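You operate a simulated robot arm through the tools that you are given. There is no shell and no other tool. Be economical: measure what you need, move in short steps, check, and stop when the job is done.

The job below is to be done with a simulated robot arm. You get a single attempt, and the scene is never put back.

Task
Wipe the grime off the lower tie bar, then oil that patch.
Fine: oil valve off first; use the bar pad, then the oiling pad with the slide oil, and put both back. A coat counts when it lies all over at full strength: go over it till it gets no stronger. What is to be rubbed or washed off counts as gone when no trace of it is left.

It is judged by the outcome, as a careful person would: the job done as asked, and still so three seconds after it is handed in. It fails if anything else is knocked over, pushed out of place, dropped, spilled or broken.

Robot
A 6-joint arm with a two-finger parallel gripper on a trunk, on a base that drives. Base frame: it is fixed to the floor where the robot stands at the start and does not move with it; the origin is under the middle of the robot, x ahead of it, y to its left, z up. Lengths are in mm, angles in degrees, forces in N, time in s.
With the tool pointing down near the work surface it reaches from about 140 to 800 mm from the robot's upright axis, wherever it stands. Its first joint turns from -166.0 to 166.0 degrees. Places, roughly: bar pad with black grip (6x8x6 cm) [-1500, -300, 800]; oil valve [500, 0, 900]; oiling pad with red grip (6x8x6 cm) [-1600, -200, 800]; outer platen of carriage one [300, 1000, 1500]; slide oil tin [-1750, 0, 750]. Payload 3.91 kg.
The TCP is the grasp point between the finger pads, 30 mm short of the fingertips. In the tool frame z runs along the fingers and y along their closing line. The gripper opens to 110 mm. The fingers are 20 mm wide and 10 mm thick; the gripper's body (48 by 112 mm) begins 55 mm behind the TCP.
Orientation is that of the tool frame in the base frame, as a unit quaternion [w, x, y, z]. With the fingers straight down and closing along the base's y, the tool's x points along the base's -x, its y along +y and its z along -z.

Tools
- The arm moves only by the tool apply_moves. Its argument "commands" is text: rows parted by semicolons, each of 6 numbers parted by spaces: the shift along the tool's x, y, z in units of 25 mm (1.0 is 25 mm), then the turn, a rotation vector about the tool's x, y, z in units of 5 degrees (1.0 is 5 degrees). In form: dx dy dz wx wy wz; .... A call has 1 to 20 rows; each row shifts and turns the commanded pose from where the row before left it, along the tool's axes as they then stand. "fingers" is the finger opening in mm, from 0 to 110, set as the call begins (left out, the last holds). A call with a number of a shift or a turn outside -1 to 1 is refused whole. Rows are played at 5 a second. More than 50 mm and 8.6 degrees between two rows, or a gripper value outside its range, and nothing of the call is played. Where a pose cannot be reached the arm comes as near as it can. A force on the tool above 90 N (or 10 N above the force at the start of the call, whichever is more), or a blocked arm, ends the call early, and 0.2 s more pass. Each finger travels about 108 mm/s and halts on what it meets, pressing with about 21 N; the grip force reading is that of the motor and also rises with nothing between the fingers. The clock runs only during rows and for 0.2 s after the last one: add rows that do not move to give the fingers time. It gives the time, the measured TCP pose, the force on the tool (base axes), the opening and the grip force at its end, in the units of the frame above (readings bear some noise), with the torque about the TCP (base axes, N m) and any sound that the robot's microphone picked up.
- Cameras (640 x 400 px; columns grow to the right, rows downward): "scene" is now at [-95.8, 52.9, 1361.8]; the picture's right is [0.57, -0.82, 0.00], its down [-0.07, -0.05, -1.00] and it looks along [0.82, 0.57, -0.09] (base axes); focal length 214 px, centre (320, 200). "wrist" rides on the gripper at [77, 7, -115] in the tool frame; the picture's right is [-0.09, 1.00, 0.00], its down [-0.80, -0.07, -0.59] and it looks along [-0.59, -0.05, 0.80] (tool axes); focal length 270 px, centre (320, 200). There is no depth. A picture from a camera that has moved, and an enlarged one, comes with that camera's place and axes in the base frame and with its lens.
- camera(camera): a new picture of that camera. It takes no simulated time.
- lift_body(by): slides the trunk up (or, below 0, down) by that many mm; the arm and the scene camera ride with it, the base frame stays. It gives what a move gives, with no picture.
- drive_base(legs): drives the robot by 1 to 6 legs, each [ahead, left, turn to the left] in mm, mm and degrees, along the robot's own axes; the way and the turn of a leg run together, so that a leg with both is an arc; at most 1500 mm and 180 degrees a leg. The arm and the cameras ride along, it lands a little off, and it stops where it bumps. It gives what a move gives.
- pan_tilt(pan, tilt): turns the head with the scene camera to pan (to the left, within 86 degrees either way) and tilt (down, from -29 to 69), counted from straight ahead of the robot. It gives what a move gives.
- inspect(camera, box): a new picture of the part [left, top, right, bottom] of that camera's present view, enlarged. It takes no simulated time.
- finish_job(): hands the job in; it is judged then, once.

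Work in short steps. Places have to be worked out from the pictures, the camera data and where the tool is seen: move nearer, look again, correct. Check each grasp and each placing, and mend what went wrong. You have 120 turns and 78 pictures in all, those below and enlarged ones among them. Open the gripper and draw the arm clear of the work before you hand the job in, unless the task says otherwise; then end with one line.

The tools are called after "Emit:" as a command line: name --argument value ..., lists and objects as JSON in quotes. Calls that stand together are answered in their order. apply_moves: Moves the arm, as the interface text tells. Its arguments: {"type":"object","properties":{"commands":{"type":"string"},"fingers":{"type":"number"}},"required":["commands"]} The other tools are called the same way: lift_body (by) slides the trunk up or down; drive_base (legs) drives the base; pan_tilt (pan, tilt) turns the head that bears the scene camera; camera (camera) takes a picture; inspect (camera, box) takes an enlarged picture of a part of a camera's view; finish_job () hands the job in.

At the start:

```text
t: 0.0
position: [290.1, 328.7, 1148.6]
tool_rot: [0.0, 0.0, 1.0, 0.0]
force: [0.4, 0.4, -0.3]
moment: [0.01, 0.05, 0.0]
grip_width: 110.0
grip_force: 0.0
trunk travel left (down, up): [-250.0, 290.0]
robot x, y, heading: [-1.4, -1.7, -0.0]
head pan, tilt: [35.0, 4.9]
```

scene: 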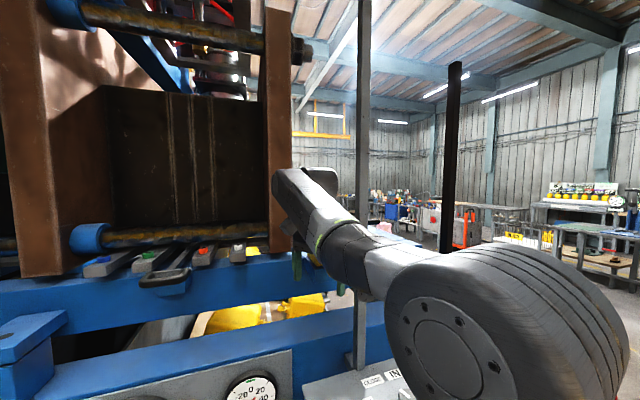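
wrist: 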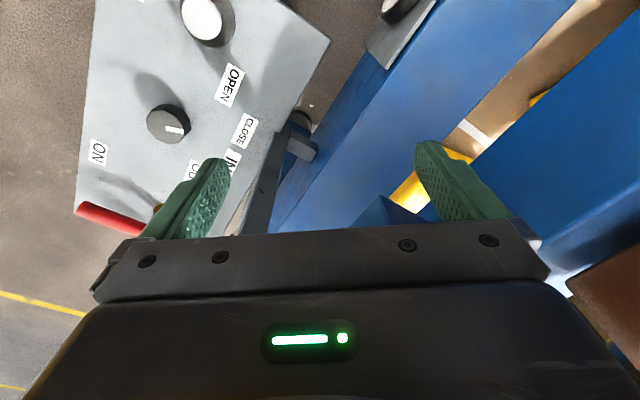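

The machine is ahead and to the left, with a control panel below the gripper. I look straight ahead and down for the oil valve.

Emit:
pan_tilt --pan 5 --tilt 35

Emit:
camera --camera "scene"

Emit:
inspect --camera "wrist" --box '[60, 0, 380, 240]'

```text
t: 0.9
position: [289.8, 329.4, 1149.1]
tool_rot: [0.0, 0.0, 1.0, -0.001]
force: [0.2, -0.2, 0.1]
moment: [0.01, 0.03, 0.03]
grip_width: 110.2
grip_force: 0.2
trunk travel left (down, up): [-250.0, 290.0]
robot x, y, heading: [-0.1, 4.0, 0.0]
head pan, tilt: [5.0, 35.0]
```

```text
75 pictures are left
camera scene: at [-83.2, 8.0, 1313.5], right [0.09, -1.0, 0.0], down [-0.57, -0.05, -0.82], along [0.82, 0.07, -0.57], focal length 214 px, centre (320, 200)
```

scene: 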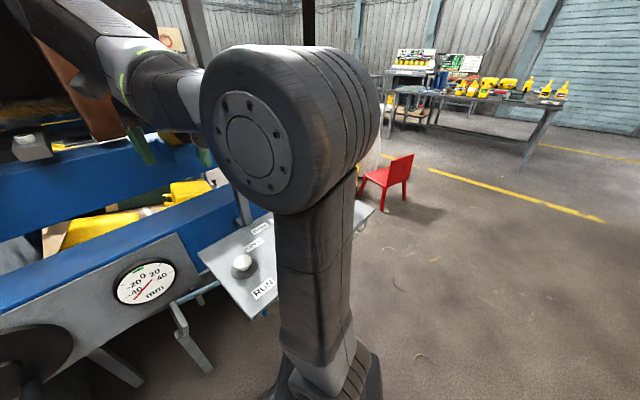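

```text
1.67 times, centred on (220, 120) of wrist
camera zoom: at [213.0, 334.3, 1264.7], right [0.09, 1.0, 0.0], down [0.8, -0.07, 0.59], along [0.59, -0.05, -0.8], focal length 450 px, centre (487, 333)
```

zoom: 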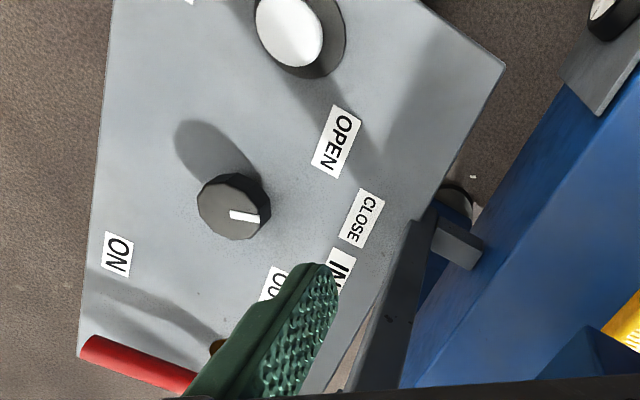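

The red handle near [490, -60, 900] seems to be the oil valve. I shift the gripper toward -y to see it with the wrist camera.

Emit:
apply_moves --commands "0 -1 0 0 0 0;0 -1 0 0 0 0;0 -1 0 0 0 0;0 -1 0 0 0 0;0 -1 0 0 0 0;0 -1 0 0 0 0;0 -1 0 0 0 0;0 -1 0 0 0 0;0 -1 0 0 0 0;0 -1 0 0 0 0;0 -1 0 0 0 0;0 -1 0 0 0 0"

Emit:
camera --camera "wrist"

Emit:
camera --camera "scene"

```text
t: 3.5
position: [289.8, 29.5, 1146.8]
tool_rot: [-0.002, -0.002, 1.0, 0.0]
force: [0.3, 0.2, -0.8]
moment: [-0.01, -0.02, -0.02]
grip_width: 110.2
grip_force: 0.0
trunk travel left (down, up): [-250.0, 290.0]
robot x, y, heading: [-1.0, 2.6, 0.0]
head pan, tilt: [5.0, 35.0]
```

```text
73 pictures are left
camera wrist: at [213.6, 35.6, 1262.7], right [0.08, 1.0, 0.0], down [0.8, -0.07, 0.59], along [0.59, -0.05, -0.81], focal length 270 px, centre (320, 200)
```

wrist: 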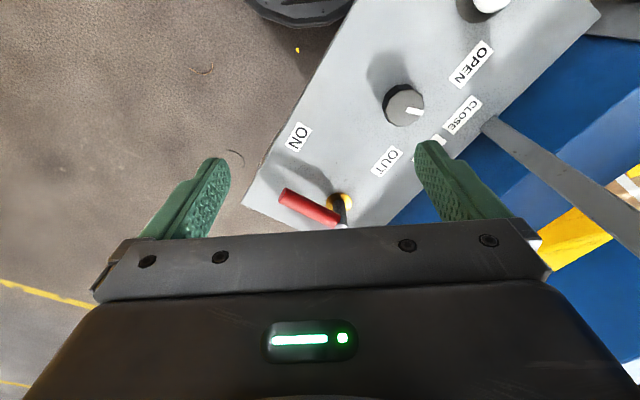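

```text
72 pictures are left
camera scene: at [-83.8, 11.8, 1312.8], right [0.13, -0.99, 0.0], down [-0.57, -0.08, -0.81], along [0.81, 0.11, -0.58], focal length 214 px, centre (320, 200)
```

scene: 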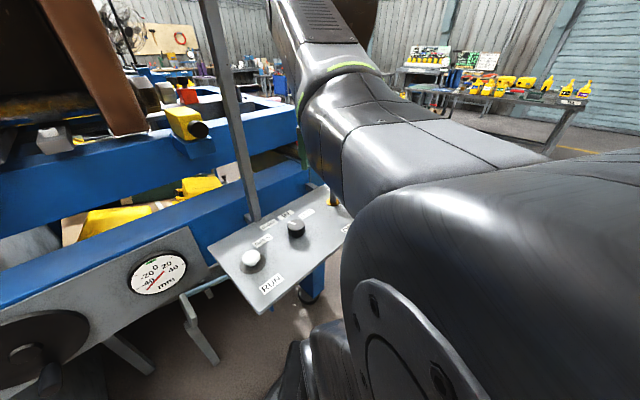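

The valve's brass body and red handle are visible now. I zoom in to read its labels.

Emit:
inspect --camera "wrist" --box '[240, 90, 480, 240]'

```text
2.67 times, centred on (360, 165) of wrist
camera zoom: at [213.6, 35.6, 1262.7], right [0.08, 1.0, 0.0], down [0.8, -0.07, 0.59], along [0.59, -0.05, -0.81], focal length 721 px, centre (213, 293)
```

zoom: 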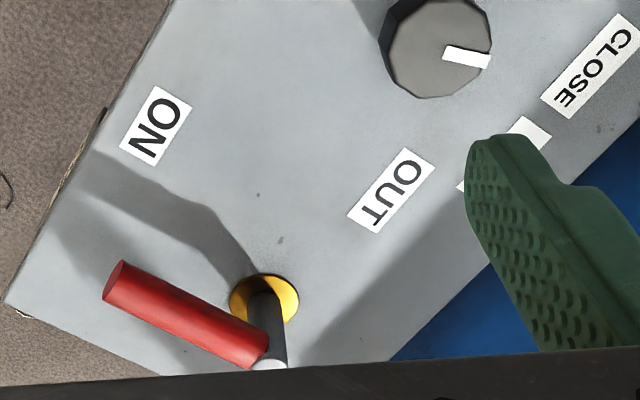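

Part of the labelling is hidden by the gripper, so I move forward 100 mm and a bit sideways to see the whole valve from above.

Emit:
apply_moves --commands "-1 0 0 0 0 0;-1 0 0 0 0 0;-1 0 0 0 0 0;-1 0 0 0 0 0;-1 -1 0 0 0 0"

Emit:
inspect --camera "wrist" --box '[200, 0, 520, 240]'

```text
t: 4.8
position: [416.7, 3.3, 1145.9]
tool_rot: [0.0, 0.0, 1.0, 0.0]
force: [-0.5, -0.3, -0.5]
moment: [0.03, -0.03, 0.03]
grip_width: 110.3
grip_force: 0.1
trunk travel left (down, up): [-250.0, 290.0]
robot x, y, heading: [1.0, 0.9, -0.2]
head pan, tilt: [5.0, 35.0]
```

```text
1.67 times, centred on (360, 120) of wrist
camera zoom: at [339.5, 10.1, 1260.7], right [0.09, 1.0, 0.0], down [0.8, -0.07, 0.59], along [0.59, -0.05, -0.8], focal length 450 px, centre (253, 333)
```

zoom: 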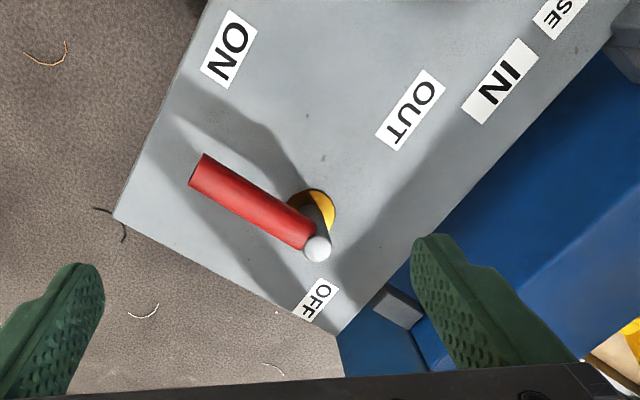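

I've triangulated hub ≈[480,47,907], handle end ≈[429,-35,949], ON label ≈[365,-8], OFF ≈[567,49]. I move lower for a closer look at the lever's mechanics.

Emit:
apply_moves --commands "0 1 1 0 0 0;0 0 1 0 0 0;0 0 1 0 0 0;0 0 1 0 0 0"

Emit:
camera --camera "wrist"

```text
t: 5.8
position: [414.9, 26.7, 1050.3]
tool_rot: [0.0, 0.0, 1.0, 0.0]
force: [-0.7, 0.7, 0.0]
moment: [0.01, -0.01, 0.0]
grip_width: 110.0
grip_force: 0.0
trunk travel left (down, up): [-250.0, 290.0]
robot x, y, heading: [-0.4, -0.2, 0.1]
head pan, tilt: [5.0, 35.0]
```

```text
69 pictures are left
camera wrist: at [337.7, 33.4, 1164.2], right [0.09, 1.0, 0.0], down [0.8, -0.07, 0.59], along [0.59, -0.05, -0.8], focal length 270 px, centre (320, 200)
```

wrist: 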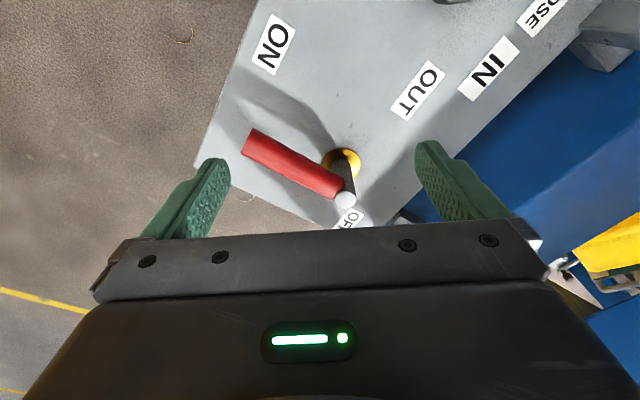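

The valve is a quarter-turn lever: at ON it points about -131°, and OFF should be about -36° (sweeping through -y). I close the fingers and come down behind the handle.

Emit:
apply_moves --commands "0.3 -0.5 0 0 0 0;0 0 0 0 0 0;0 0 0 0 0 0;0 0 1 0 0 0;0 0 1 0 0 0;0 0 1 0 0 0;0 0 0.5 0 0 0" --fingers 0

Emit:
camera --camera "wrist"

```text
t: 7.3
position: [406.8, 15.2, 962.5]
tool_rot: [0.0, 0.0, 1.0, -0.001]
force: [0.5, 0.1, 1.5]
moment: [0.02, 0.01, -0.01]
grip_width: 0.1
grip_force: 20.6
trunk travel left (down, up): [-250.0, 290.0]
robot x, y, heading: [0.5, -0.7, -0.1]
head pan, tilt: [5.0, 35.0]
```

```text
68 pictures are left
camera wrist: at [330.3, 21.1, 1076.6], right [0.09, 1.0, 0.0], down [0.8, -0.07, 0.59], along [0.59, -0.05, -0.8], focal length 270 px, centre (320, 200)
```

wrist: 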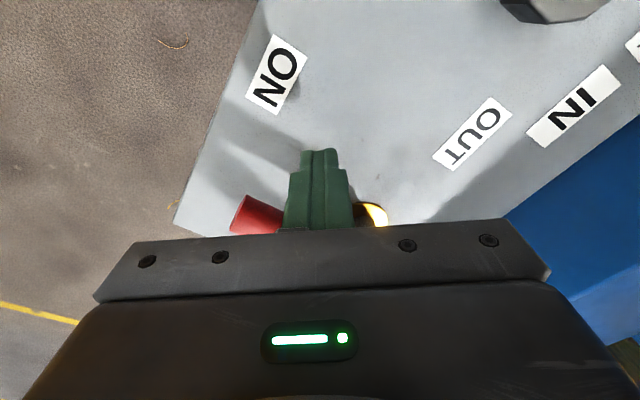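

The fingers stand on the near side of the handle. I push it along the arc.

Emit:
apply_moves --commands "-0.6 -0.44 0 0 0 0;-0.4 -0.42 0 0 0 0;-0.4 -0.42 0 0 0 0;-0.48 -0.24 0 0 0 0;-0.48 -0.24 0 0 0 0;-0.54 -0.06 0 0 0 0;-0.54 -0.06 0 0 0 0"

Emit:
camera --camera "wrist"

```text
t: 8.9
position: [492.8, -30.4, 960.9]
tool_rot: [0.0, 0.0, 1.0, 0.0]
force: [-0.4, -0.6, 0.2]
moment: [0.01, 0.05, 0.01]
grip_width: 0.0
grip_force: 21.4
trunk travel left (down, up): [-250.0, 290.0]
robot x, y, heading: [2.2, 3.6, 0.0]
head pan, tilt: [5.0, 35.0]
```

```text
67 pictures are left
camera wrist: at [416.1, -25.6, 1076.6], right [0.09, 1.0, 0.0], down [0.8, -0.07, 0.59], along [0.59, -0.05, -0.8], focal length 270 px, centre (320, 200)
```

wrist: 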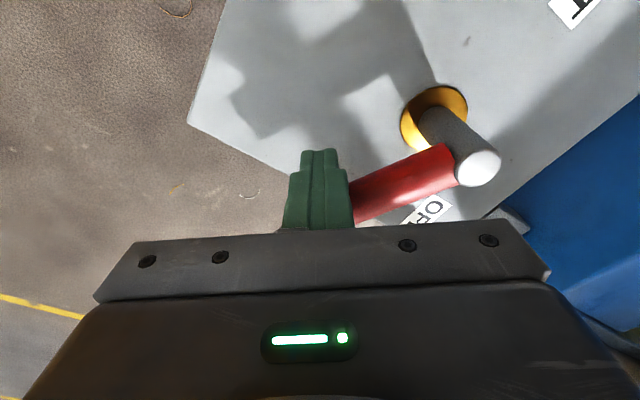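

The handle is turning. I continue the arc to the stop.

Emit:
apply_moves --commands "-0.52 0.12 0 0 0 0;-0.52 0.12 0 0 0 0;-0.34 0.2 0 0 0 0;-0.34 0.2 0 0 0 0;-0.2 0.2 0 0 0 0"

Emit:
camera --camera "wrist"

```text
t: 10.2
position: [532.0, -17.4, 962.1]
tool_rot: [-0.006, 0.002, 1.0, -0.001]
force: [-60.2, -37.3, -8.3]
moment: [-0.46, 0.66, 0.27]
grip_width: 0.0
grip_force: 21.1
trunk travel left (down, up): [-250.0, 290.0]
robot x, y, heading: [-4.7, -0.9, -0.4]
head pan, tilt: [5.0, 35.0]
```

```text
66 pictures are left
camera wrist: at [456.4, -11.3, 1078.8], right [0.09, 1.0, 0.0], down [0.81, -0.07, 0.59], along [0.58, -0.06, -0.81], focal length 270 px, centre (320, 200)
```

wrist: 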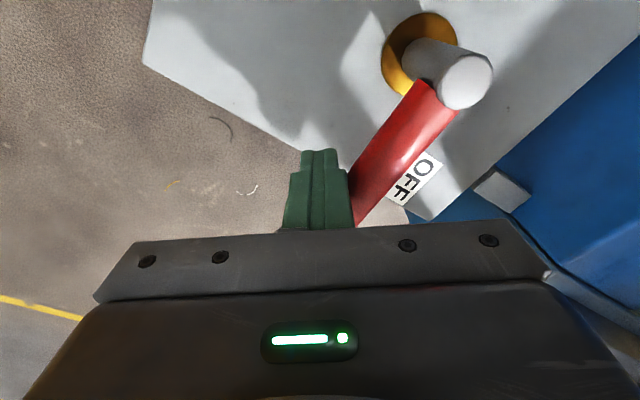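

The handle met its stop next to OFF (about 70 N), so the valve is closed. I back off and raise.

Emit:
apply_moves --commands "0.8 -0.4 0 0 0 0;0.8 -0.4 0 0 0 0;0 0 -1 0 0 0;0 0 -1 0 0 0;0 0 -1 0 0 0;0 0 -1 0 0 0;0.5 0 -1 0 0 0" --fingers 110

Emit:
inspect --camera "wrist" --box '[160, 0, 640, 240]'

Emit:
pan_tilt --pan 40 --tilt 5

Emit:
camera --camera "scene"

```text
t: 11.8
position: [489.4, -28.7, 1087.7]
tool_rot: [0.0, 0.0, 1.0, 0.0]
force: [-0.3, 0.0, 0.1]
moment: [0.0, 0.03, -0.01]
grip_width: 110.4
grip_force: 0.0
trunk travel left (down, up): [-250.0, 290.0]
robot x, y, heading: [0.7, -0.4, -0.3]
head pan, tilt: [5.0, 35.0]
```

```text
1.33 times, centred on (400, 120) of wrist
camera zoom: at [413.1, -23.4, 1203.0], right [0.09, 1.0, 0.0], down [0.8, -0.07, 0.59], along [0.59, -0.05, -0.8], focal length 360 px, centre (213, 307)
```

zoom: 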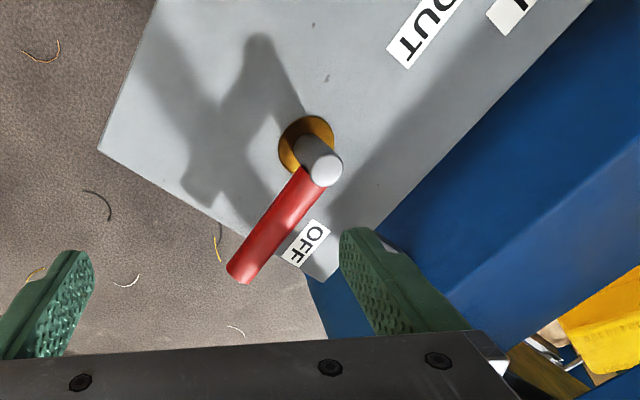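

```text
t: 12.8
position: [490.0, -29.5, 1087.2]
tool_rot: [0.0, 0.0, 1.0, 0.0]
force: [0.4, 0.2, -0.2]
moment: [-0.01, 0.01, 0.02]
grip_width: 110.1
grip_force: 0.0
trunk travel left (down, up): [-250.0, 290.0]
robot x, y, heading: [-0.6, 1.3, -0.3]
head pan, tilt: [40.0, 5.0]
```

```text
64 pictures are left
camera scene: at [-100.5, 59.2, 1361.5], right [0.64, -0.77, 0.0], down [-0.07, -0.06, -1.0], along [0.76, 0.64, -0.09], focal length 214 px, centre (320, 200)
```

scene: 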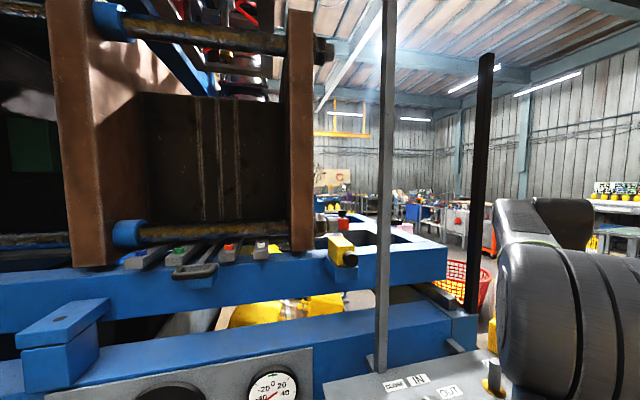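

Valve is off. Now I zoom onto the tie bar between the platens to find the grime.

Emit:
inspect --camera "scene" --box '[0, 180, 360, 300]'

Emit:
pan_tilt --pan 80 --tilt 10

Emit:
camera --camera "scene"

```text
1.78 times, centred on (180, 240) of scene
camera zoom: at [-100.5, 59.2, 1361.5], right [0.64, -0.77, 0.0], down [-0.07, -0.06, -1.0], along [0.76, 0.64, -0.09], focal length 381 px, centre (569, 129)
```

zoom: 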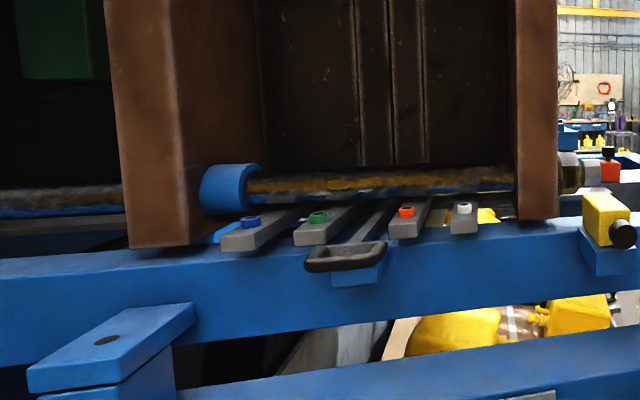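

```text
t: 13.8
position: [489.0, -29.5, 1087.6]
tool_rot: [0.0, 0.0, 1.0, 0.0]
force: [-0.3, 0.0, -0.4]
moment: [0.0, 0.05, -0.01]
grip_width: 109.9
grip_force: 0.1
trunk travel left (down, up): [-250.0, 290.0]
robot x, y, heading: [0.3, -1.2, 0.1]
head pan, tilt: [80.0, 10.0]
```

```text
62 pictures are left
camera scene: at [-154.7, 91.8, 1353.6], right [0.98, -0.17, 0.0], down [-0.03, -0.17, -0.98], along [0.17, 0.97, -0.17], focal length 214 px, centre (320, 200)
```

scene: 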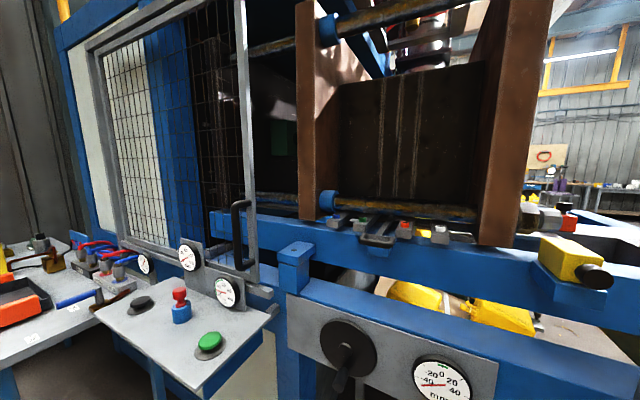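

The tie bar between platens looks to be about 0.8–1 m away, z≈1190. Before that I fetch the pad: I retract the arm and turn right to look at the bench behind.

Emit:
apply_moves --commands "1 0 -1 0 0 0;1 0 -1 0 0 0;1 0 0 0 0 0;1 0 0 0 0 0;1 0 0 0 0 0;1 0 0 0 0 0;1 0 0 0 0 0"

Emit:
drive_base --legs '[[-150, -100, 0], [0, 0, -170]]'

Emit:
pan_tilt --pan 0 --tilt 25

Emit:
camera --camera "scene"

```text
t: 15.4
position: [312.7, -31.7, 1137.7]
tool_rot: [0.0, -0.001, 1.0, 0.0]
force: [0.1, 0.4, 0.2]
moment: [0.05, 0.02, -0.01]
grip_width: 110.0
grip_force: 0.1
trunk travel left (down, up): [-250.0, 290.0]
robot x, y, heading: [0.6, -1.5, 0.1]
head pan, tilt: [80.0, 10.0]
```

```text
t: 24.0
position: [-466.5, -109.6, 1137.1]
tool_rot: [0.0, 0.998, 0.066, 0.0]
force: [-1.1, 0.0, -0.2]
moment: [0.0, 0.02, 0.01]
grip_width: 110.0
grip_force: 0.0
trunk travel left (down, up): [-250.0, 290.0]
robot x, y, heading: [-150.7, -97.3, -172.6]
head pan, tilt: [80.0, 10.0]
```

```text
t: 25.5
position: [-466.4, -109.6, 1136.3]
tool_rot: [0.0, 0.998, 0.067, 0.0]
force: [0.6, -0.1, -0.2]
moment: [-0.02, 0.04, -0.04]
grip_width: 110.0
grip_force: 0.2
trunk travel left (down, up): [-250.0, 290.0]
robot x, y, heading: [-151.0, -98.6, -172.5]
head pan, tilt: [0.0, 25.0]
```

```text
61 pictures are left
camera scene: at [-76.1, -88.8, 1329.2], right [-0.13, 0.99, 0.0], down [0.42, 0.06, -0.91], along [-0.9, -0.12, -0.42], focal length 214 px, centre (320, 200)
```

scene: 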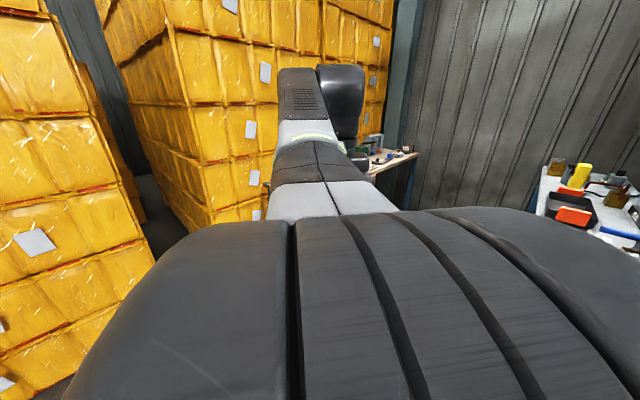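

The bench is ahead behind the arm. I drive 450 mm closer with the pads roughly ahead, and use the wrist camera too.

Emit:
drive_base --legs '[[450, 0, 0]]'

Emit:
camera --camera "wrist"

Emit:
camera --camera "scene"

```text
t: 28.3
position: [-933.3, -170.9, 1136.2]
tool_rot: [-0.001, 0.998, 0.065, 0.001]
force: [0.2, -0.4, 0.1]
moment: [0.0, -0.01, 0.03]
grip_width: 109.8
grip_force: 0.0
trunk travel left (down, up): [-250.0, 290.0]
robot x, y, heading: [-620.5, -162.5, -172.3]
head pan, tilt: [0.0, 25.0]
```

```text
60 pictures are left
camera wrist: at [-856.4, -168.1, 1251.3], right [0.04, -1.0, 0.0], down [-0.8, -0.03, 0.59], along [-0.59, -0.03, -0.8], focal length 270 px, centre (320, 200)
```

wrist: 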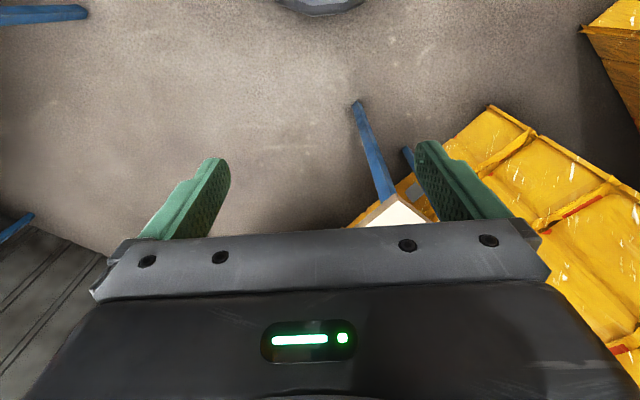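

```text
59 pictures are left
camera scene: at [-543.1, -150.3, 1329.2], right [-0.13, 0.99, 0.0], down [0.42, 0.06, -0.91], along [-0.9, -0.12, -0.42], focal length 214 px, centre (320, 200)
```

scene: 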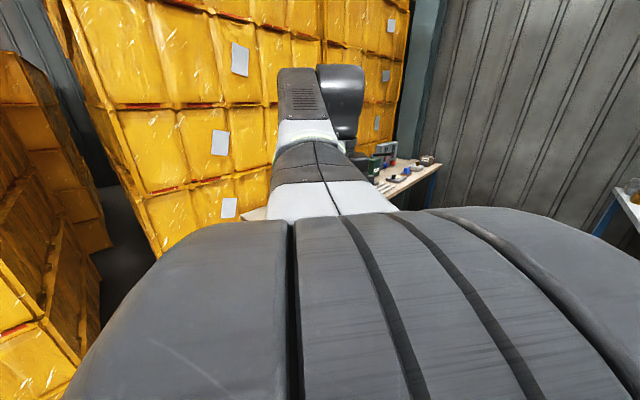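

The bench's near corner is ≈[-1235,-364,750] and its long edge runs toward (-x,+y). I move to stand square to it and turn to face it.

Emit:
drive_base --legs '[[400, -291, 0], [0, 0, 45]]'

Emit:
camera --camera "wrist"

Emit:
camera --camera "scene"

```text
t: 33.3
position: [-1269.8, -150.5, 1136.3]
tool_rot: [0.0, 0.898, 0.439, 0.0]
force: [-0.9, -0.6, -0.6]
moment: [0.01, 0.0, 0.01]
grip_width: 110.1
grip_force: 0.0
trunk travel left (down, up): [-250.0, 290.0]
robot x, y, heading: [-1051.9, 74.6, -128.1]
head pan, tilt: [0.0, 25.0]
```

```text
58 pictures are left
camera wrist: at [-1217.1, -95.6, 1251.3], right [0.73, -0.68, 0.0], down [-0.55, -0.59, 0.59], along [-0.41, -0.44, -0.8], focal length 270 px, centre (320, 200)
```

wrist: 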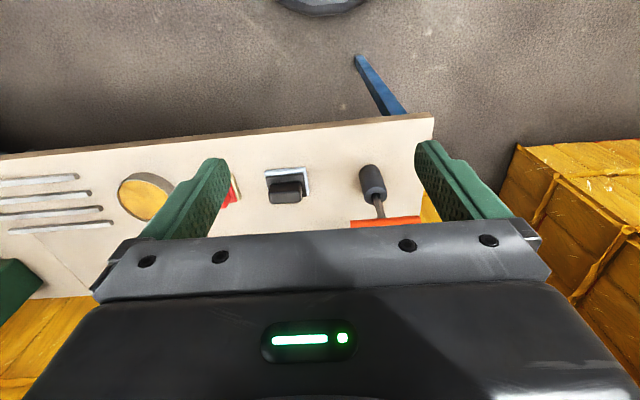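

```text
57 pictures are left
camera scene: at [-1006.2, 138.1, 1329.2], right [-0.79, 0.61, 0.0], down [0.26, 0.33, -0.91], along [-0.56, -0.72, -0.42], focal length 214 px, centre (320, 200)
```

scene: 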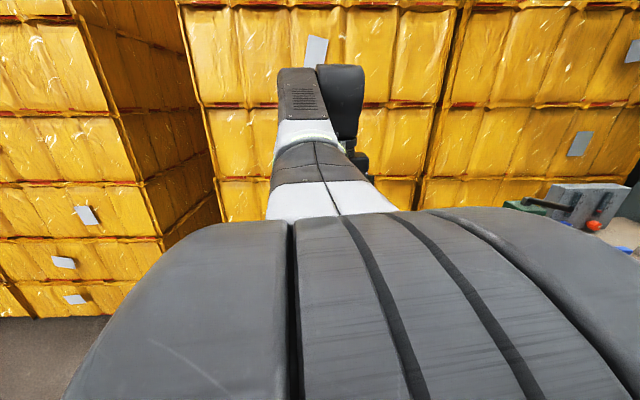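

The bar pad (black grip) and red-gripped pad are visible on the bench. I shift the gripper forward and to the right to see both pads and the tin.

Emit:
apply_moves --commands "-1 -1 0 0 0 0;-1 -1 0 0 0 0;-1 -1 0 0 0 0;-1 -1 0 0 0 0"

Emit:
camera --camera "wrist"

```text
t: 34.3
position: [-1408.4, -172.1, 1139.7]
tool_rot: [-0.001, 0.898, 0.439, 0.0]
force: [0.4, -0.1, 0.0]
moment: [0.02, -0.02, -0.01]
grip_width: 109.9
grip_force: 0.0
trunk travel left (down, up): [-250.0, 290.0]
robot x, y, heading: [-1055.0, 76.5, -127.9]
head pan, tilt: [0.0, 25.0]
```

```text
56 pictures are left
camera wrist: at [-1357.0, -116.2, 1253.6], right [0.73, -0.68, 0.0], down [-0.55, -0.59, 0.59], along [-0.4, -0.43, -0.8], focal length 270 px, centre (320, 200)
```

wrist: 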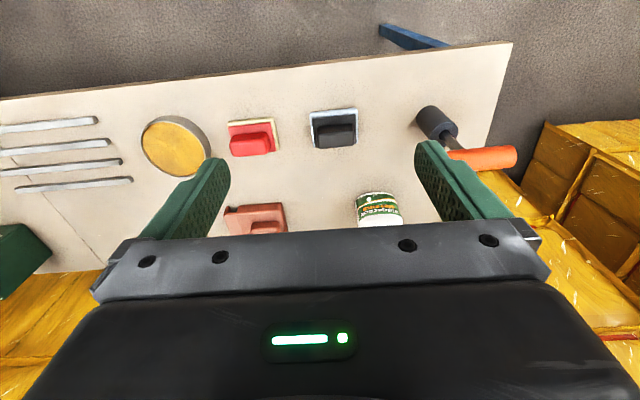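

Both pads and a round open tin with yellow oil are visible, with another can and pad further back. I zoom in to identify them.

Emit:
inspect --camera "wrist" --box '[100, 60, 420, 240]'

```text
2.00 times, centred on (260, 150) of wrist
camera zoom: at [-1357.0, -116.2, 1253.6], right [0.73, -0.68, 0.0], down [-0.55, -0.59, 0.59], along [-0.4, -0.43, -0.8], focal length 541 px, centre (440, 300)
```

zoom: 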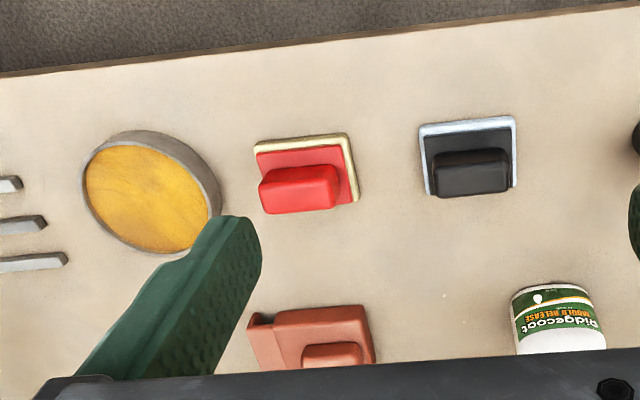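

Matched across the two views, the black grip's top is at ≈[-1464,-270,817], aligned with the tool's closing line. I move above it to check.

Emit:
apply_moves --commands "-1 0.64 0 0 0 0;-1 0 0 0 0 0;-1 0 0 0 0 0;-1 0 1 0 0 0;-0.46 0 1 0 0 0;0 0 1 0 0 0;0 0 1 0 0 0;0 0 1 0 0 0;0 0 1 0 0 0;0 0 1 0 0 0;0 0 1 0 0 0"

Emit:
camera --camera "wrist"

```text
t: 36.7
position: [-1464.6, -267.5, 935.8]
tool_rot: [-0.001, 0.898, 0.439, 0.0]
force: [-0.5, 0.5, 0.0]
moment: [0.02, -0.01, 0.0]
grip_width: 109.9
grip_force: 0.1
trunk travel left (down, up): [-250.0, 290.0]
robot x, y, heading: [-1049.7, 78.7, -128.1]
head pan, tilt: [0.0, 25.0]
```

```text
54 pictures are left
camera wrist: at [-1412.4, -211.8, 1050.5], right [0.73, -0.68, 0.0], down [-0.55, -0.59, 0.59], along [-0.41, -0.44, -0.8], focal length 270 px, centre (320, 200)
```

wrist: 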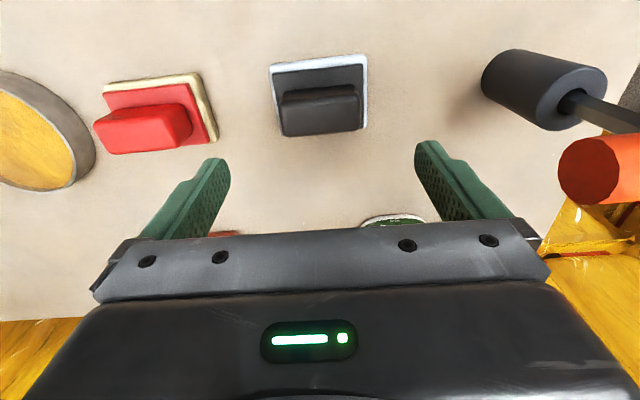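

The grip is centred at ≈[-1469,-275], about 70×31 mm, aligned. I descend around it.

Emit:
apply_moves --commands "-0.34 0.05 1 0 0 0;0 0 1 0 0 0;0 0 1 0 0 0;0 0 1 0 0 0;0 0 0.5 0 0 0;0 0 0.4 0 0 0"

Emit:
apply_moves --commands "0 0 0 0 0 0;0 0 0 0 0 0;0 0 0 0 0 0" --fingers 0

Emit:
camera --camera "wrist"

```text
t: 38.1
position: [-1470.1, -272.5, 830.7]
tool_rot: [0.004, 0.897, 0.441, -0.012]
force: [17.2, 17.4, 50.8]
moment: [-0.94, -3.12, 1.58]
grip_width: 109.7
grip_force: 0.0
trunk travel left (down, up): [-250.0, 290.0]
robot x, y, heading: [-1054.2, 81.9, -128.1]
head pan, tilt: [0.0, 25.0]
stopped in row 6: the force on the tool passed its limit at 103 N (the readings are from after the stop); the commanded pose is now the measured one
```

```text
t: 38.9
position: [-1467.2, -275.2, 830.3]
tool_rot: [0.004, 0.897, 0.441, -0.012]
force: [48.6, -7.3, 70.7]
moment: [-2.01, -4.85, 1.37]
grip_width: 100.7
grip_force: 21.4
trunk travel left (down, up): [-250.0, 290.0]
robot x, y, heading: [-1051.1, 75.6, -128.1]
head pan, tilt: [0.0, 25.0]
```

```text
53 pictures are left
camera wrist: at [-1411.5, -217.5, 943.1], right [0.73, -0.68, 0.0], down [-0.54, -0.58, 0.61], along [-0.42, -0.45, -0.79], focal length 270 px, centre (320, 200)
```

wrist: 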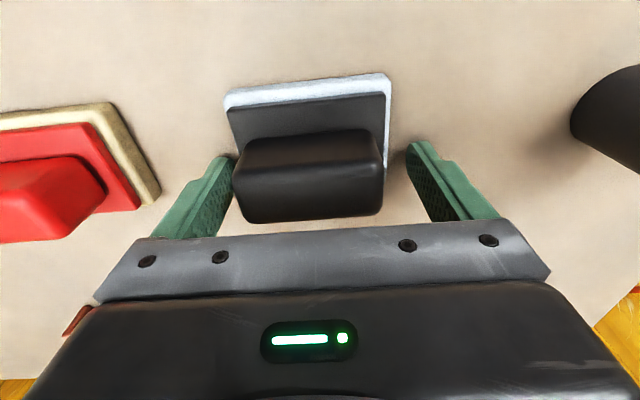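

The fingertips touched the bench at z≈800, so the bench is higher than I assumed; the grip top is ≈850 and centred near [-1460,-264]. I open, rise and re-aim.

Emit:
apply_moves --commands "0 0 -0.4 0 0 0;0 0 -0.8 0 0 0;0 0 -1 0 0 0;0 0 -1 0 0 0" --fingers 110

Emit:
camera --camera "wrist"

```text
t: 39.9
position: [-1472.2, -275.0, 905.0]
tool_rot: [0.002, 0.898, 0.439, -0.009]
force: [0.6, 0.0, 0.0]
moment: [0.01, 0.0, 0.06]
grip_width: 109.9
grip_force: 0.1
trunk travel left (down, up): [-250.0, 290.0]
robot x, y, heading: [-1051.4, 75.7, -127.8]
head pan, tilt: [0.0, 25.0]
```

```text
52 pictures are left
camera wrist: at [-1417.5, -217.8, 1017.6], right [0.73, -0.68, 0.0], down [-0.54, -0.58, 0.61], along [-0.42, -0.44, -0.79], focal length 270 px, centre (320, 200)
```

wrist: 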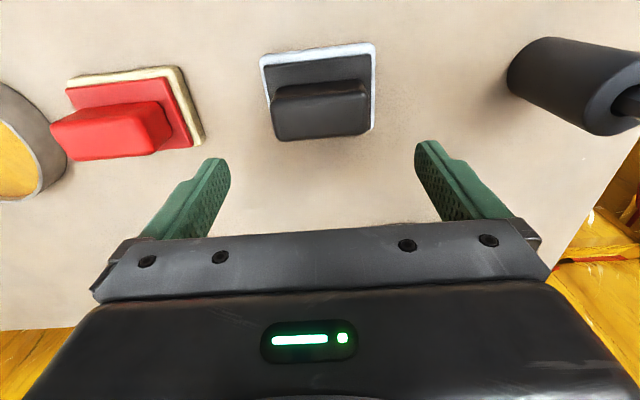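

The pad hasn't moved. I level the tool and set it centred on [-1461,-264] at TCP z≈855, then grip.

Emit:
apply_moves --commands "0.62 0.08 0 -0.05 0.2 0;0 0 1 0 0 0;0 0 1 0 0 0;0 0 0 0 0 0"

Emit:
apply_moves --commands "0 0 0 0 0 0;0 0 0 0 0 0;0 0 0 0 0 0" --fingers 0

Emit:
camera --camera "wrist"

```text
t: 40.9
position: [-1460.6, -264.1, 854.5]
tool_rot: [0.0, 0.898, 0.441, 0.001]
force: [-0.3, -1.0, 0.3]
moment: [0.01, 0.03, -0.03]
grip_width: 110.1
grip_force: 0.1
trunk travel left (down, up): [-250.0, 290.0]
robot x, y, heading: [-1056.6, 75.6, -127.8]
head pan, tilt: [0.0, 25.0]
```

```text
t: 41.7
position: [-1460.7, -262.7, 855.2]
tool_rot: [0.002, 0.898, 0.44, 0.001]
force: [0.1, -1.0, -0.7]
moment: [-0.03, 0.0, -0.01]
grip_width: 60.0
grip_force: 21.2
trunk travel left (down, up): [-250.0, 290.0]
robot x, y, heading: [-1056.1, 74.8, -127.8]
head pan, tilt: [0.0, 25.0]
```

```text
51 pictures are left
camera wrist: at [-1408.1, -208.0, 970.6], right [0.73, -0.68, 0.0], down [-0.55, -0.59, 0.59], along [-0.4, -0.44, -0.8], focal length 270 px, centre (320, 200)
```

wrist: 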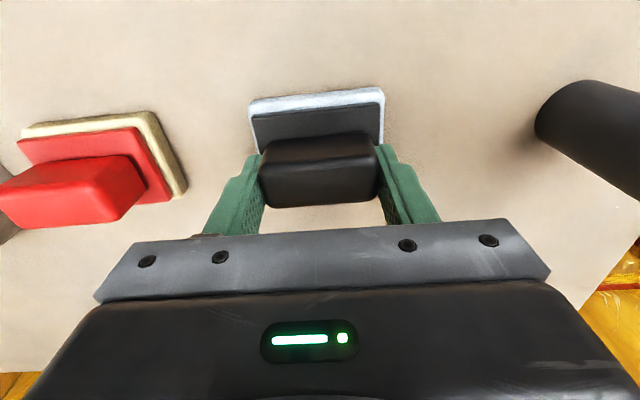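

The grip is held at 60 mm. I'll return the pad to TCP [-1461,-263,855]. I lift it and check.

Emit:
apply_moves --commands "0 0 -0.5 0 0 0;0 0 -1 0 0 0;0 0 -1 0 0 0;0 0 -1 0 0 0;0 0 -1 0 0 0;0 0 -1 0 0 0;0 0 -1 0 0 0;0 0 -1 0 0 0;0 0 -1 0 0 0;1 0 -1 0 0 0;1 0 -1 0 0 0;1 0 -1 0 0 0;1 0 0 0 0 0;1 0 0 0 0 0;1 0 0 0 0 0;1 0 0 0 0 0"

Emit:
camera --camera "wrist"

```text
t: 45.1
position: [-1353.1, -124.4, 1143.5]
tool_rot: [0.001, 0.898, 0.44, 0.0]
force: [0.0, -0.8, -1.0]
moment: [-0.02, -0.02, 0.02]
grip_width: 59.7
grip_force: 21.0
trunk travel left (down, up): [-250.0, 290.0]
robot x, y, heading: [-1054.3, 77.3, -127.9]
head pan, tilt: [0.0, 25.0]
```

```text
50 pictures are left
camera wrist: at [-1301.0, -68.3, 1258.4], right [0.73, -0.68, 0.0], down [-0.55, -0.59, 0.59], along [-0.4, -0.44, -0.8], focal length 270 px, centre (320, 200)
```

wrist: 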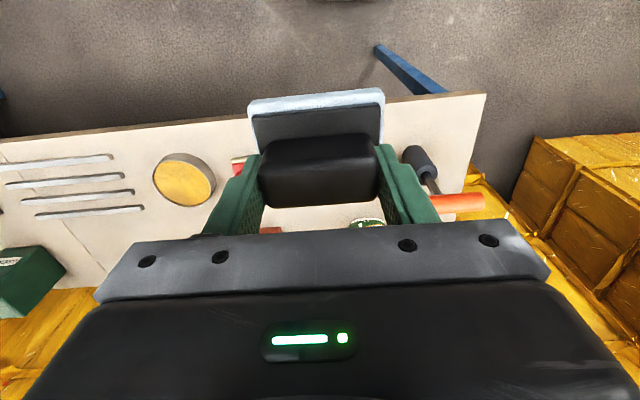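

The pad is held well. I turn left in place to face the machine direction (heading ≈52°) and drive to in front of the tie bar.

Emit:
drive_base --legs '[[0, 0, 90], [0, 0, 90], [418, -869, 0]]'

Emit:
pan_tilt --pan 25 --tilt 5

Emit:
camera --camera "scene"

Emit:
camera --camera "wrist"

```text
t: 57.9
position: [217.9, 34.8, 1143.3]
tool_rot: [0.0, -0.436, 0.9, 0.001]
force: [0.3, 0.1, -0.9]
moment: [0.02, -0.01, -0.02]
grip_width: 59.6
grip_force: 20.8
trunk travel left (down, up): [-250.0, 290.0]
robot x, y, heading: [-86.5, -162.5, 51.6]
head pan, tilt: [0.0, 25.0]
```

```text
t: 58.8
position: [216.8, 36.5, 1144.4]
tool_rot: [0.0, -0.436, 0.9, 0.001]
force: [0.5, -0.1, -0.2]
moment: [0.01, 0.02, -0.01]
grip_width: 59.4
grip_force: 21.3
trunk travel left (down, up): [-250.0, 290.0]
robot x, y, heading: [-87.3, -161.9, 51.7]
head pan, tilt: [25.0, 5.0]
```

```text
49 pictures are left
camera scene: at [-170.0, -207.0, 1361.5], right [0.97, -0.23, 0.0], down [-0.02, -0.09, -1.0], along [0.23, 0.97, -0.09], focal length 214 px, centre (320, 200)
```

scene: 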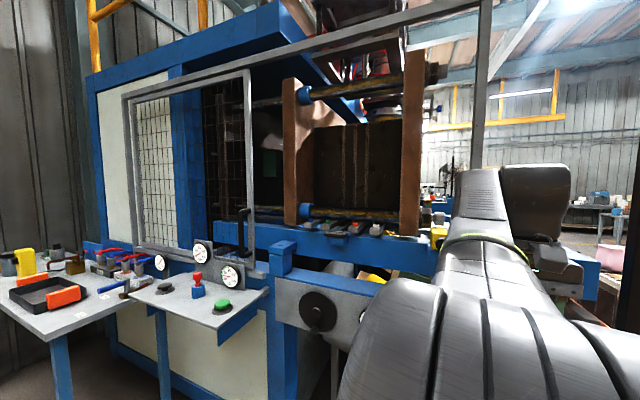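

```text
48 pictures are left
camera wrist: at [165.0, -22.0, 1258.4], right [-0.73, 0.69, 0.0], down [0.55, 0.58, 0.59], along [0.41, 0.43, -0.8], focal length 270 px, centre (320, 200)
```

wrist: 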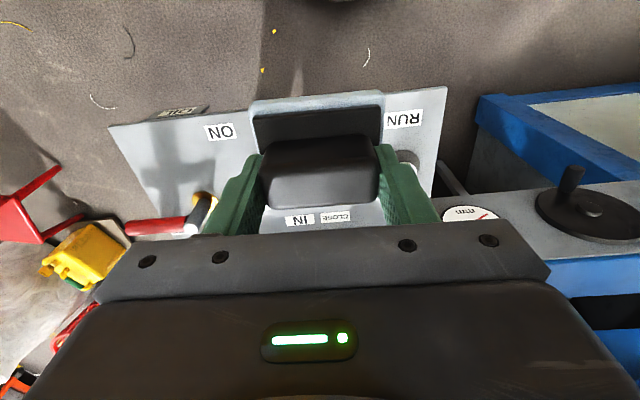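

Bar is estimated from ≈[39,870] to ≈[375,593] at z≈1200, about 890 mm ahead and 300 mm left. I raise the trunk so the pad clears the frame, then drive closer.

Emit:
lift_body --by 170

Emit:
drive_base --legs '[[100, 300, 0], [100, 0, 0]]'

Emit:
pan_tilt --pan 0 --tilt 15

Emit:
camera --camera "scene"

Emit:
camera --camera "wrist"

```text
t: 60.7
position: [217.0, 33.4, 1313.7]
tool_rot: [0.001, -0.436, 0.9, 0.001]
force: [-1.1, -0.4, -2.1]
moment: [0.01, 0.01, -0.02]
grip_width: 59.7
grip_force: 20.7
trunk travel left (down, up): [-420.0, 120.0]
robot x, y, heading: [-80.9, -162.1, 51.7]
head pan, tilt: [25.0, 5.0]
```

```text
t: 63.5
position: [108.6, 380.0, 1313.1]
tool_rot: [-0.001, -0.434, 0.901, 0.0]
force: [-0.3, -0.7, -1.1]
moment: [-0.01, -0.03, -0.02]
grip_width: 59.7
grip_force: 21.2
trunk travel left (down, up): [-420.0, 120.0]
robot x, y, heading: [-199.9, 180.8, 51.3]
head pan, tilt: [25.0, 5.0]
```

```text
t: 64.4
position: [106.5, 378.2, 1313.9]
tool_rot: [0.0, -0.434, 0.901, 0.0]
force: [0.8, 0.3, -0.2]
moment: [-0.03, -0.05, 0.0]
grip_width: 59.6
grip_force: 21.3
trunk travel left (down, up): [-420.0, 120.0]
robot x, y, heading: [-198.3, 182.1, 51.5]
head pan, tilt: [0.0, 15.0]
```

```text
47 pictures are left
camera scene: at [-244.9, 121.6, 1515.4], right [0.78, -0.62, 0.0], down [-0.16, -0.2, -0.97], along [0.6, 0.76, -0.26], focal length 214 px, centre (320, 200)
```

scene: 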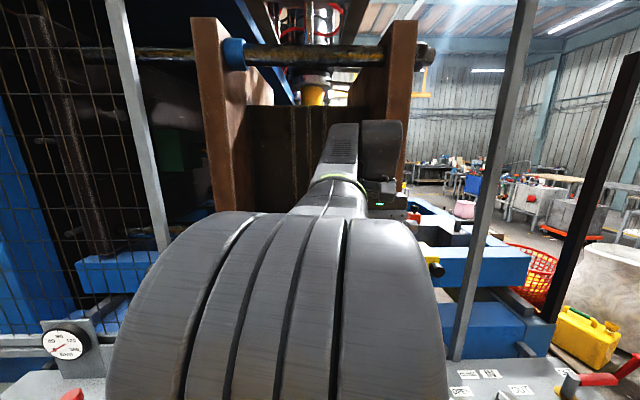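

```text
46 pictures are left
camera wrist: at [54.1, 322.1, 1428.3], right [-0.72, 0.69, 0.0], down [0.55, 0.58, 0.59], along [0.41, 0.43, -0.8], focal length 270 px, centre (320, 200)
```

wrist: 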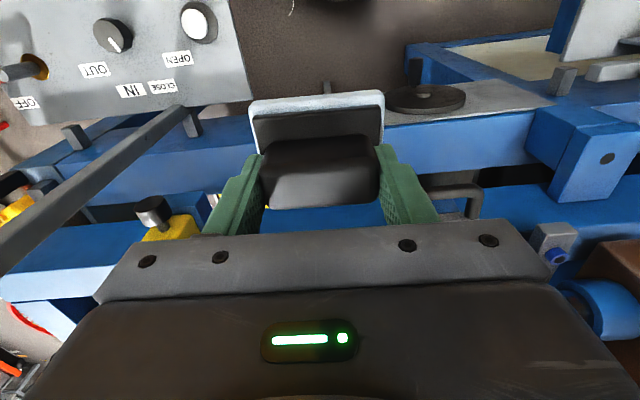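

The arm blocks the head's view of the bar, so I turn the robot right by 40° and look to the left past the shoulder.

Emit:
drive_base --legs '[[0, 0, -40]]'

Emit:
pan_tilt --pan 45 --tilt 20

Emit:
camera --camera "scene"

```text
t: 66.7
position: [162.6, 136.9, 1313.4]
tool_rot: [0.0, -0.099, 0.995, 0.001]
force: [-0.1, -0.1, -0.6]
moment: [0.0, 0.02, -0.03]
grip_width: 59.6
grip_force: 20.6
trunk travel left (down, up): [-420.0, 120.0]
robot x, y, heading: [-196.8, 179.4, 10.9]
head pan, tilt: [0.0, 15.0]
```

```text
t: 67.8
position: [163.3, 136.0, 1313.5]
tool_rot: [0.0, -0.099, 0.995, 0.0]
force: [0.9, 0.2, -1.4]
moment: [0.01, 0.0, 0.0]
grip_width: 59.8
grip_force: 21.1
trunk travel left (down, up): [-420.0, 120.0]
robot x, y, heading: [-195.3, 181.1, 11.2]
head pan, tilt: [45.0, 20.0]
```

```text
45 pictures are left
camera scene: at [-312.0, 225.7, 1507.3], right [0.83, -0.56, 0.0], down [-0.19, -0.28, -0.94], along [0.52, 0.78, -0.34], focal length 214 px, centre (320, 200)
```

scene: 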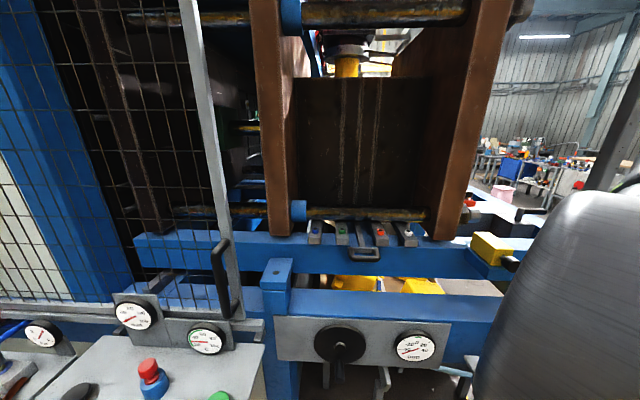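

Clear view. I zoom on the lower tie bar.

Emit:
inspect --camera "scene" --box '[280, 185, 460, 265]'

```text
3.56 times, centred on (370, 225) of scene
camera zoom: at [-312.0, 225.7, 1507.3], right [0.83, -0.56, 0.0], down [-0.19, -0.28, -0.94], along [0.52, 0.78, -0.34], focal length 763 px, centre (142, 111)
```

zoom: 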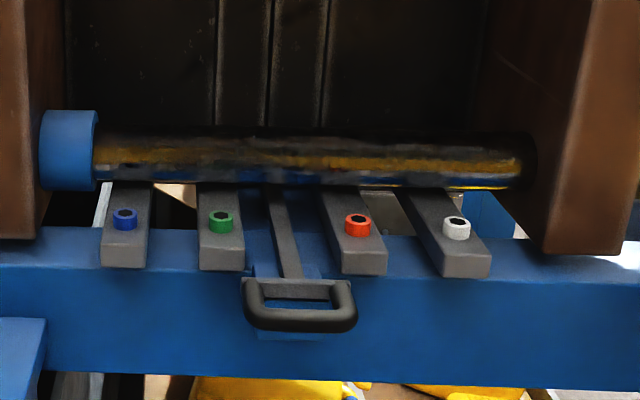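

The bar's axis is now triangulated: from [28,820] to [360,572], z≈1215, diameter ≈53 mm. First I rotate the tool to face square to it.

Emit:
apply_moves --commands "0 0 0 0 0 -1;0 0 0 0 0 -1;0 0 0 0 0 -1;0 0 0 0 0 -1;0 0 0 0 0 -1;0 0 0 0 0 -1;0 0 0 0 0 -1;0 0 0 0 0 -1;0 0 -0.7 0 0 -0.32"

Emit:
apply_moves --commands "-0.93 0.5 0 0 0 0;-0.93 0.5 0 0 0 0;-0.93 0.5 0 0 0 0;-0.93 0.5 0 0 0 0;-0.93 0.5 0 0 0 0;-0.93 0.5 0 0 0 0;-0.93 0.5 0 0 0 0;-0.93 0.5 0 0 0 0;-0.93 0.5 0 0 0 0;-0.93 0.5 0 0 0 0;-0.93 0.5 0 0 0 0;-0.93 0.5 0 0 0 0;-0.93 0.5 0 0 0 0;-0.93 0.5 0 0 0 0;-0.93 0.5 0 0 0 0;-0.93 0.5 0 0 0 0;-0.93 0.5 0 0 0 0;-0.93 0.5 0 0 0 0"

Emit:
camera --camera "wrist"

Emit:
camera --camera "scene"

```text
t: 69.8
position: [162.8, 134.0, 1331.1]
tool_rot: [0.0, -0.445, 0.895, 0.0]
force: [0.2, 0.6, -1.3]
moment: [0.0, -0.02, 0.0]
grip_width: 59.6
grip_force: 21.1
trunk travel left (down, up): [-420.0, 120.0]
robot x, y, heading: [-197.8, 179.5, 11.5]
head pan, tilt: [45.0, 20.0]
```

```text
t: 73.6
position: [226.9, 595.7, 1297.0]
tool_rot: [0.002, -0.446, 0.895, 0.0]
force: [0.5, -0.1, -1.0]
moment: [0.03, -0.04, 0.0]
grip_width: 59.8
grip_force: 20.5
out of reach, approached as far as the arm can: row 14, 15, 16, 17, 18
trunk travel left (down, up): [-420.0, 120.0]
robot x, y, heading: [-196.3, 181.8, 11.2]
head pan, tilt: [45.0, 20.0]
```

```text
43 pictures are left
camera wrist: at [175.4, 536.9, 1412.0], right [-0.74, 0.67, 0.0], down [0.54, 0.59, 0.6], along [0.4, 0.44, -0.8], focal length 270 px, centre (320, 200)
```

wrist: 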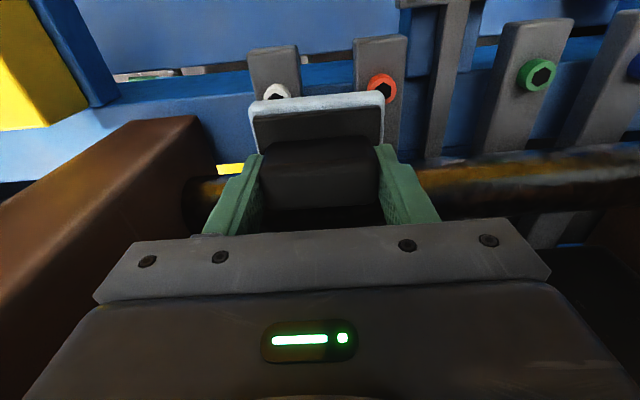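

```text
42 pictures are left
camera scene: at [-311.8, 226.6, 1507.3], right [0.83, -0.56, 0.0], down [-0.19, -0.28, -0.94], along [0.52, 0.78, -0.34], focal length 214 px, centre (320, 200)
```

scene: 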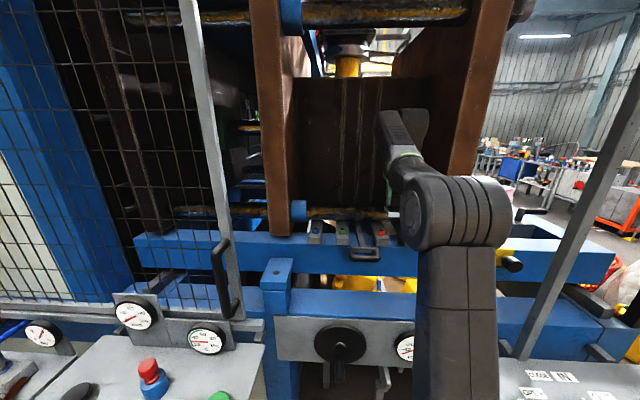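

The arm ran out of reach at n≈613, so I raise the trunk a little and drive 100 mm closer toward the bar.

Emit:
lift_body --by 80

Emit:
drive_base --legs '[[74, 67, 0]]'

Emit:
camera --camera "wrist"

```text
t: 74.8
position: [227.3, 593.8, 1377.5]
tool_rot: [0.003, -0.445, 0.895, 0.001]
force: [0.3, 0.0, -1.2]
moment: [-0.02, -0.06, -0.02]
grip_width: 59.7
grip_force: 20.7
trunk travel left (down, up): [-500.0, 40.0]
robot x, y, heading: [-198.2, 183.4, 11.2]
head pan, tilt: [45.0, 20.0]
```

```text
t: 75.9
position: [283.8, 674.8, 1376.2]
tool_rot: [0.001, -0.446, 0.895, 0.001]
force: [0.7, 0.7, -1.0]
moment: [0.0, 0.03, 0.04]
grip_width: 59.5
grip_force: 20.9
trunk travel left (down, up): [-500.0, 40.0]
robot x, y, heading: [-138.5, 261.8, 11.2]
head pan, tilt: [45.0, 20.0]
```

```text
41 pictures are left
camera wrist: at [233.1, 615.8, 1491.6], right [-0.74, 0.67, 0.0], down [0.54, 0.59, 0.6], along [0.4, 0.44, -0.8], focal length 270 px, centre (320, 200)
```

wrist: 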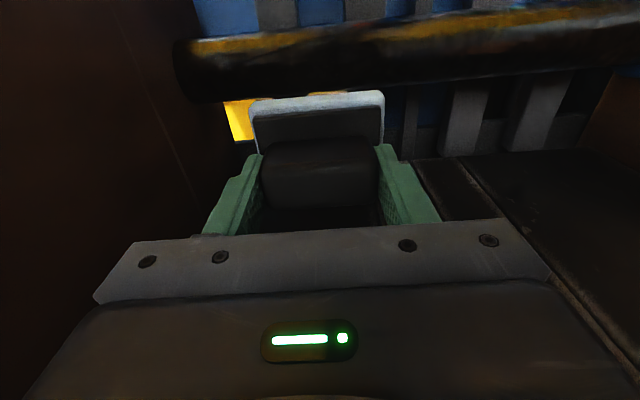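

Now the whole bar shows unobstructed at the top of the view. I zoom in on it.

Emit:
inspect --camera "wrist" --box '[160, 0, 640, 110]'

```text
1.33 times, centred on (400, 55) of wrist
camera zoom: at [233.1, 615.8, 1491.6], right [-0.74, 0.67, 0.0], down [0.54, 0.59, 0.6], along [0.4, 0.44, -0.8], focal length 360 px, centre (213, 393)
```

zoom: 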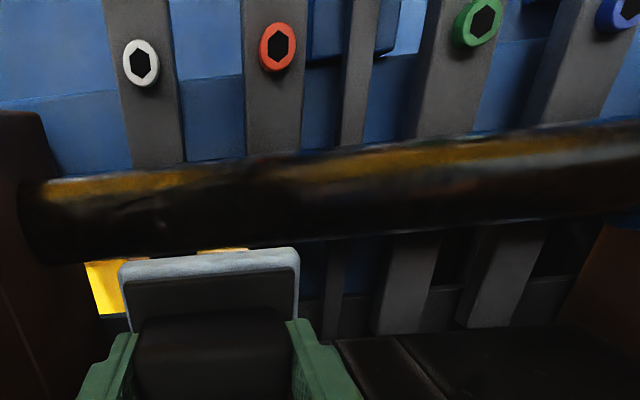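

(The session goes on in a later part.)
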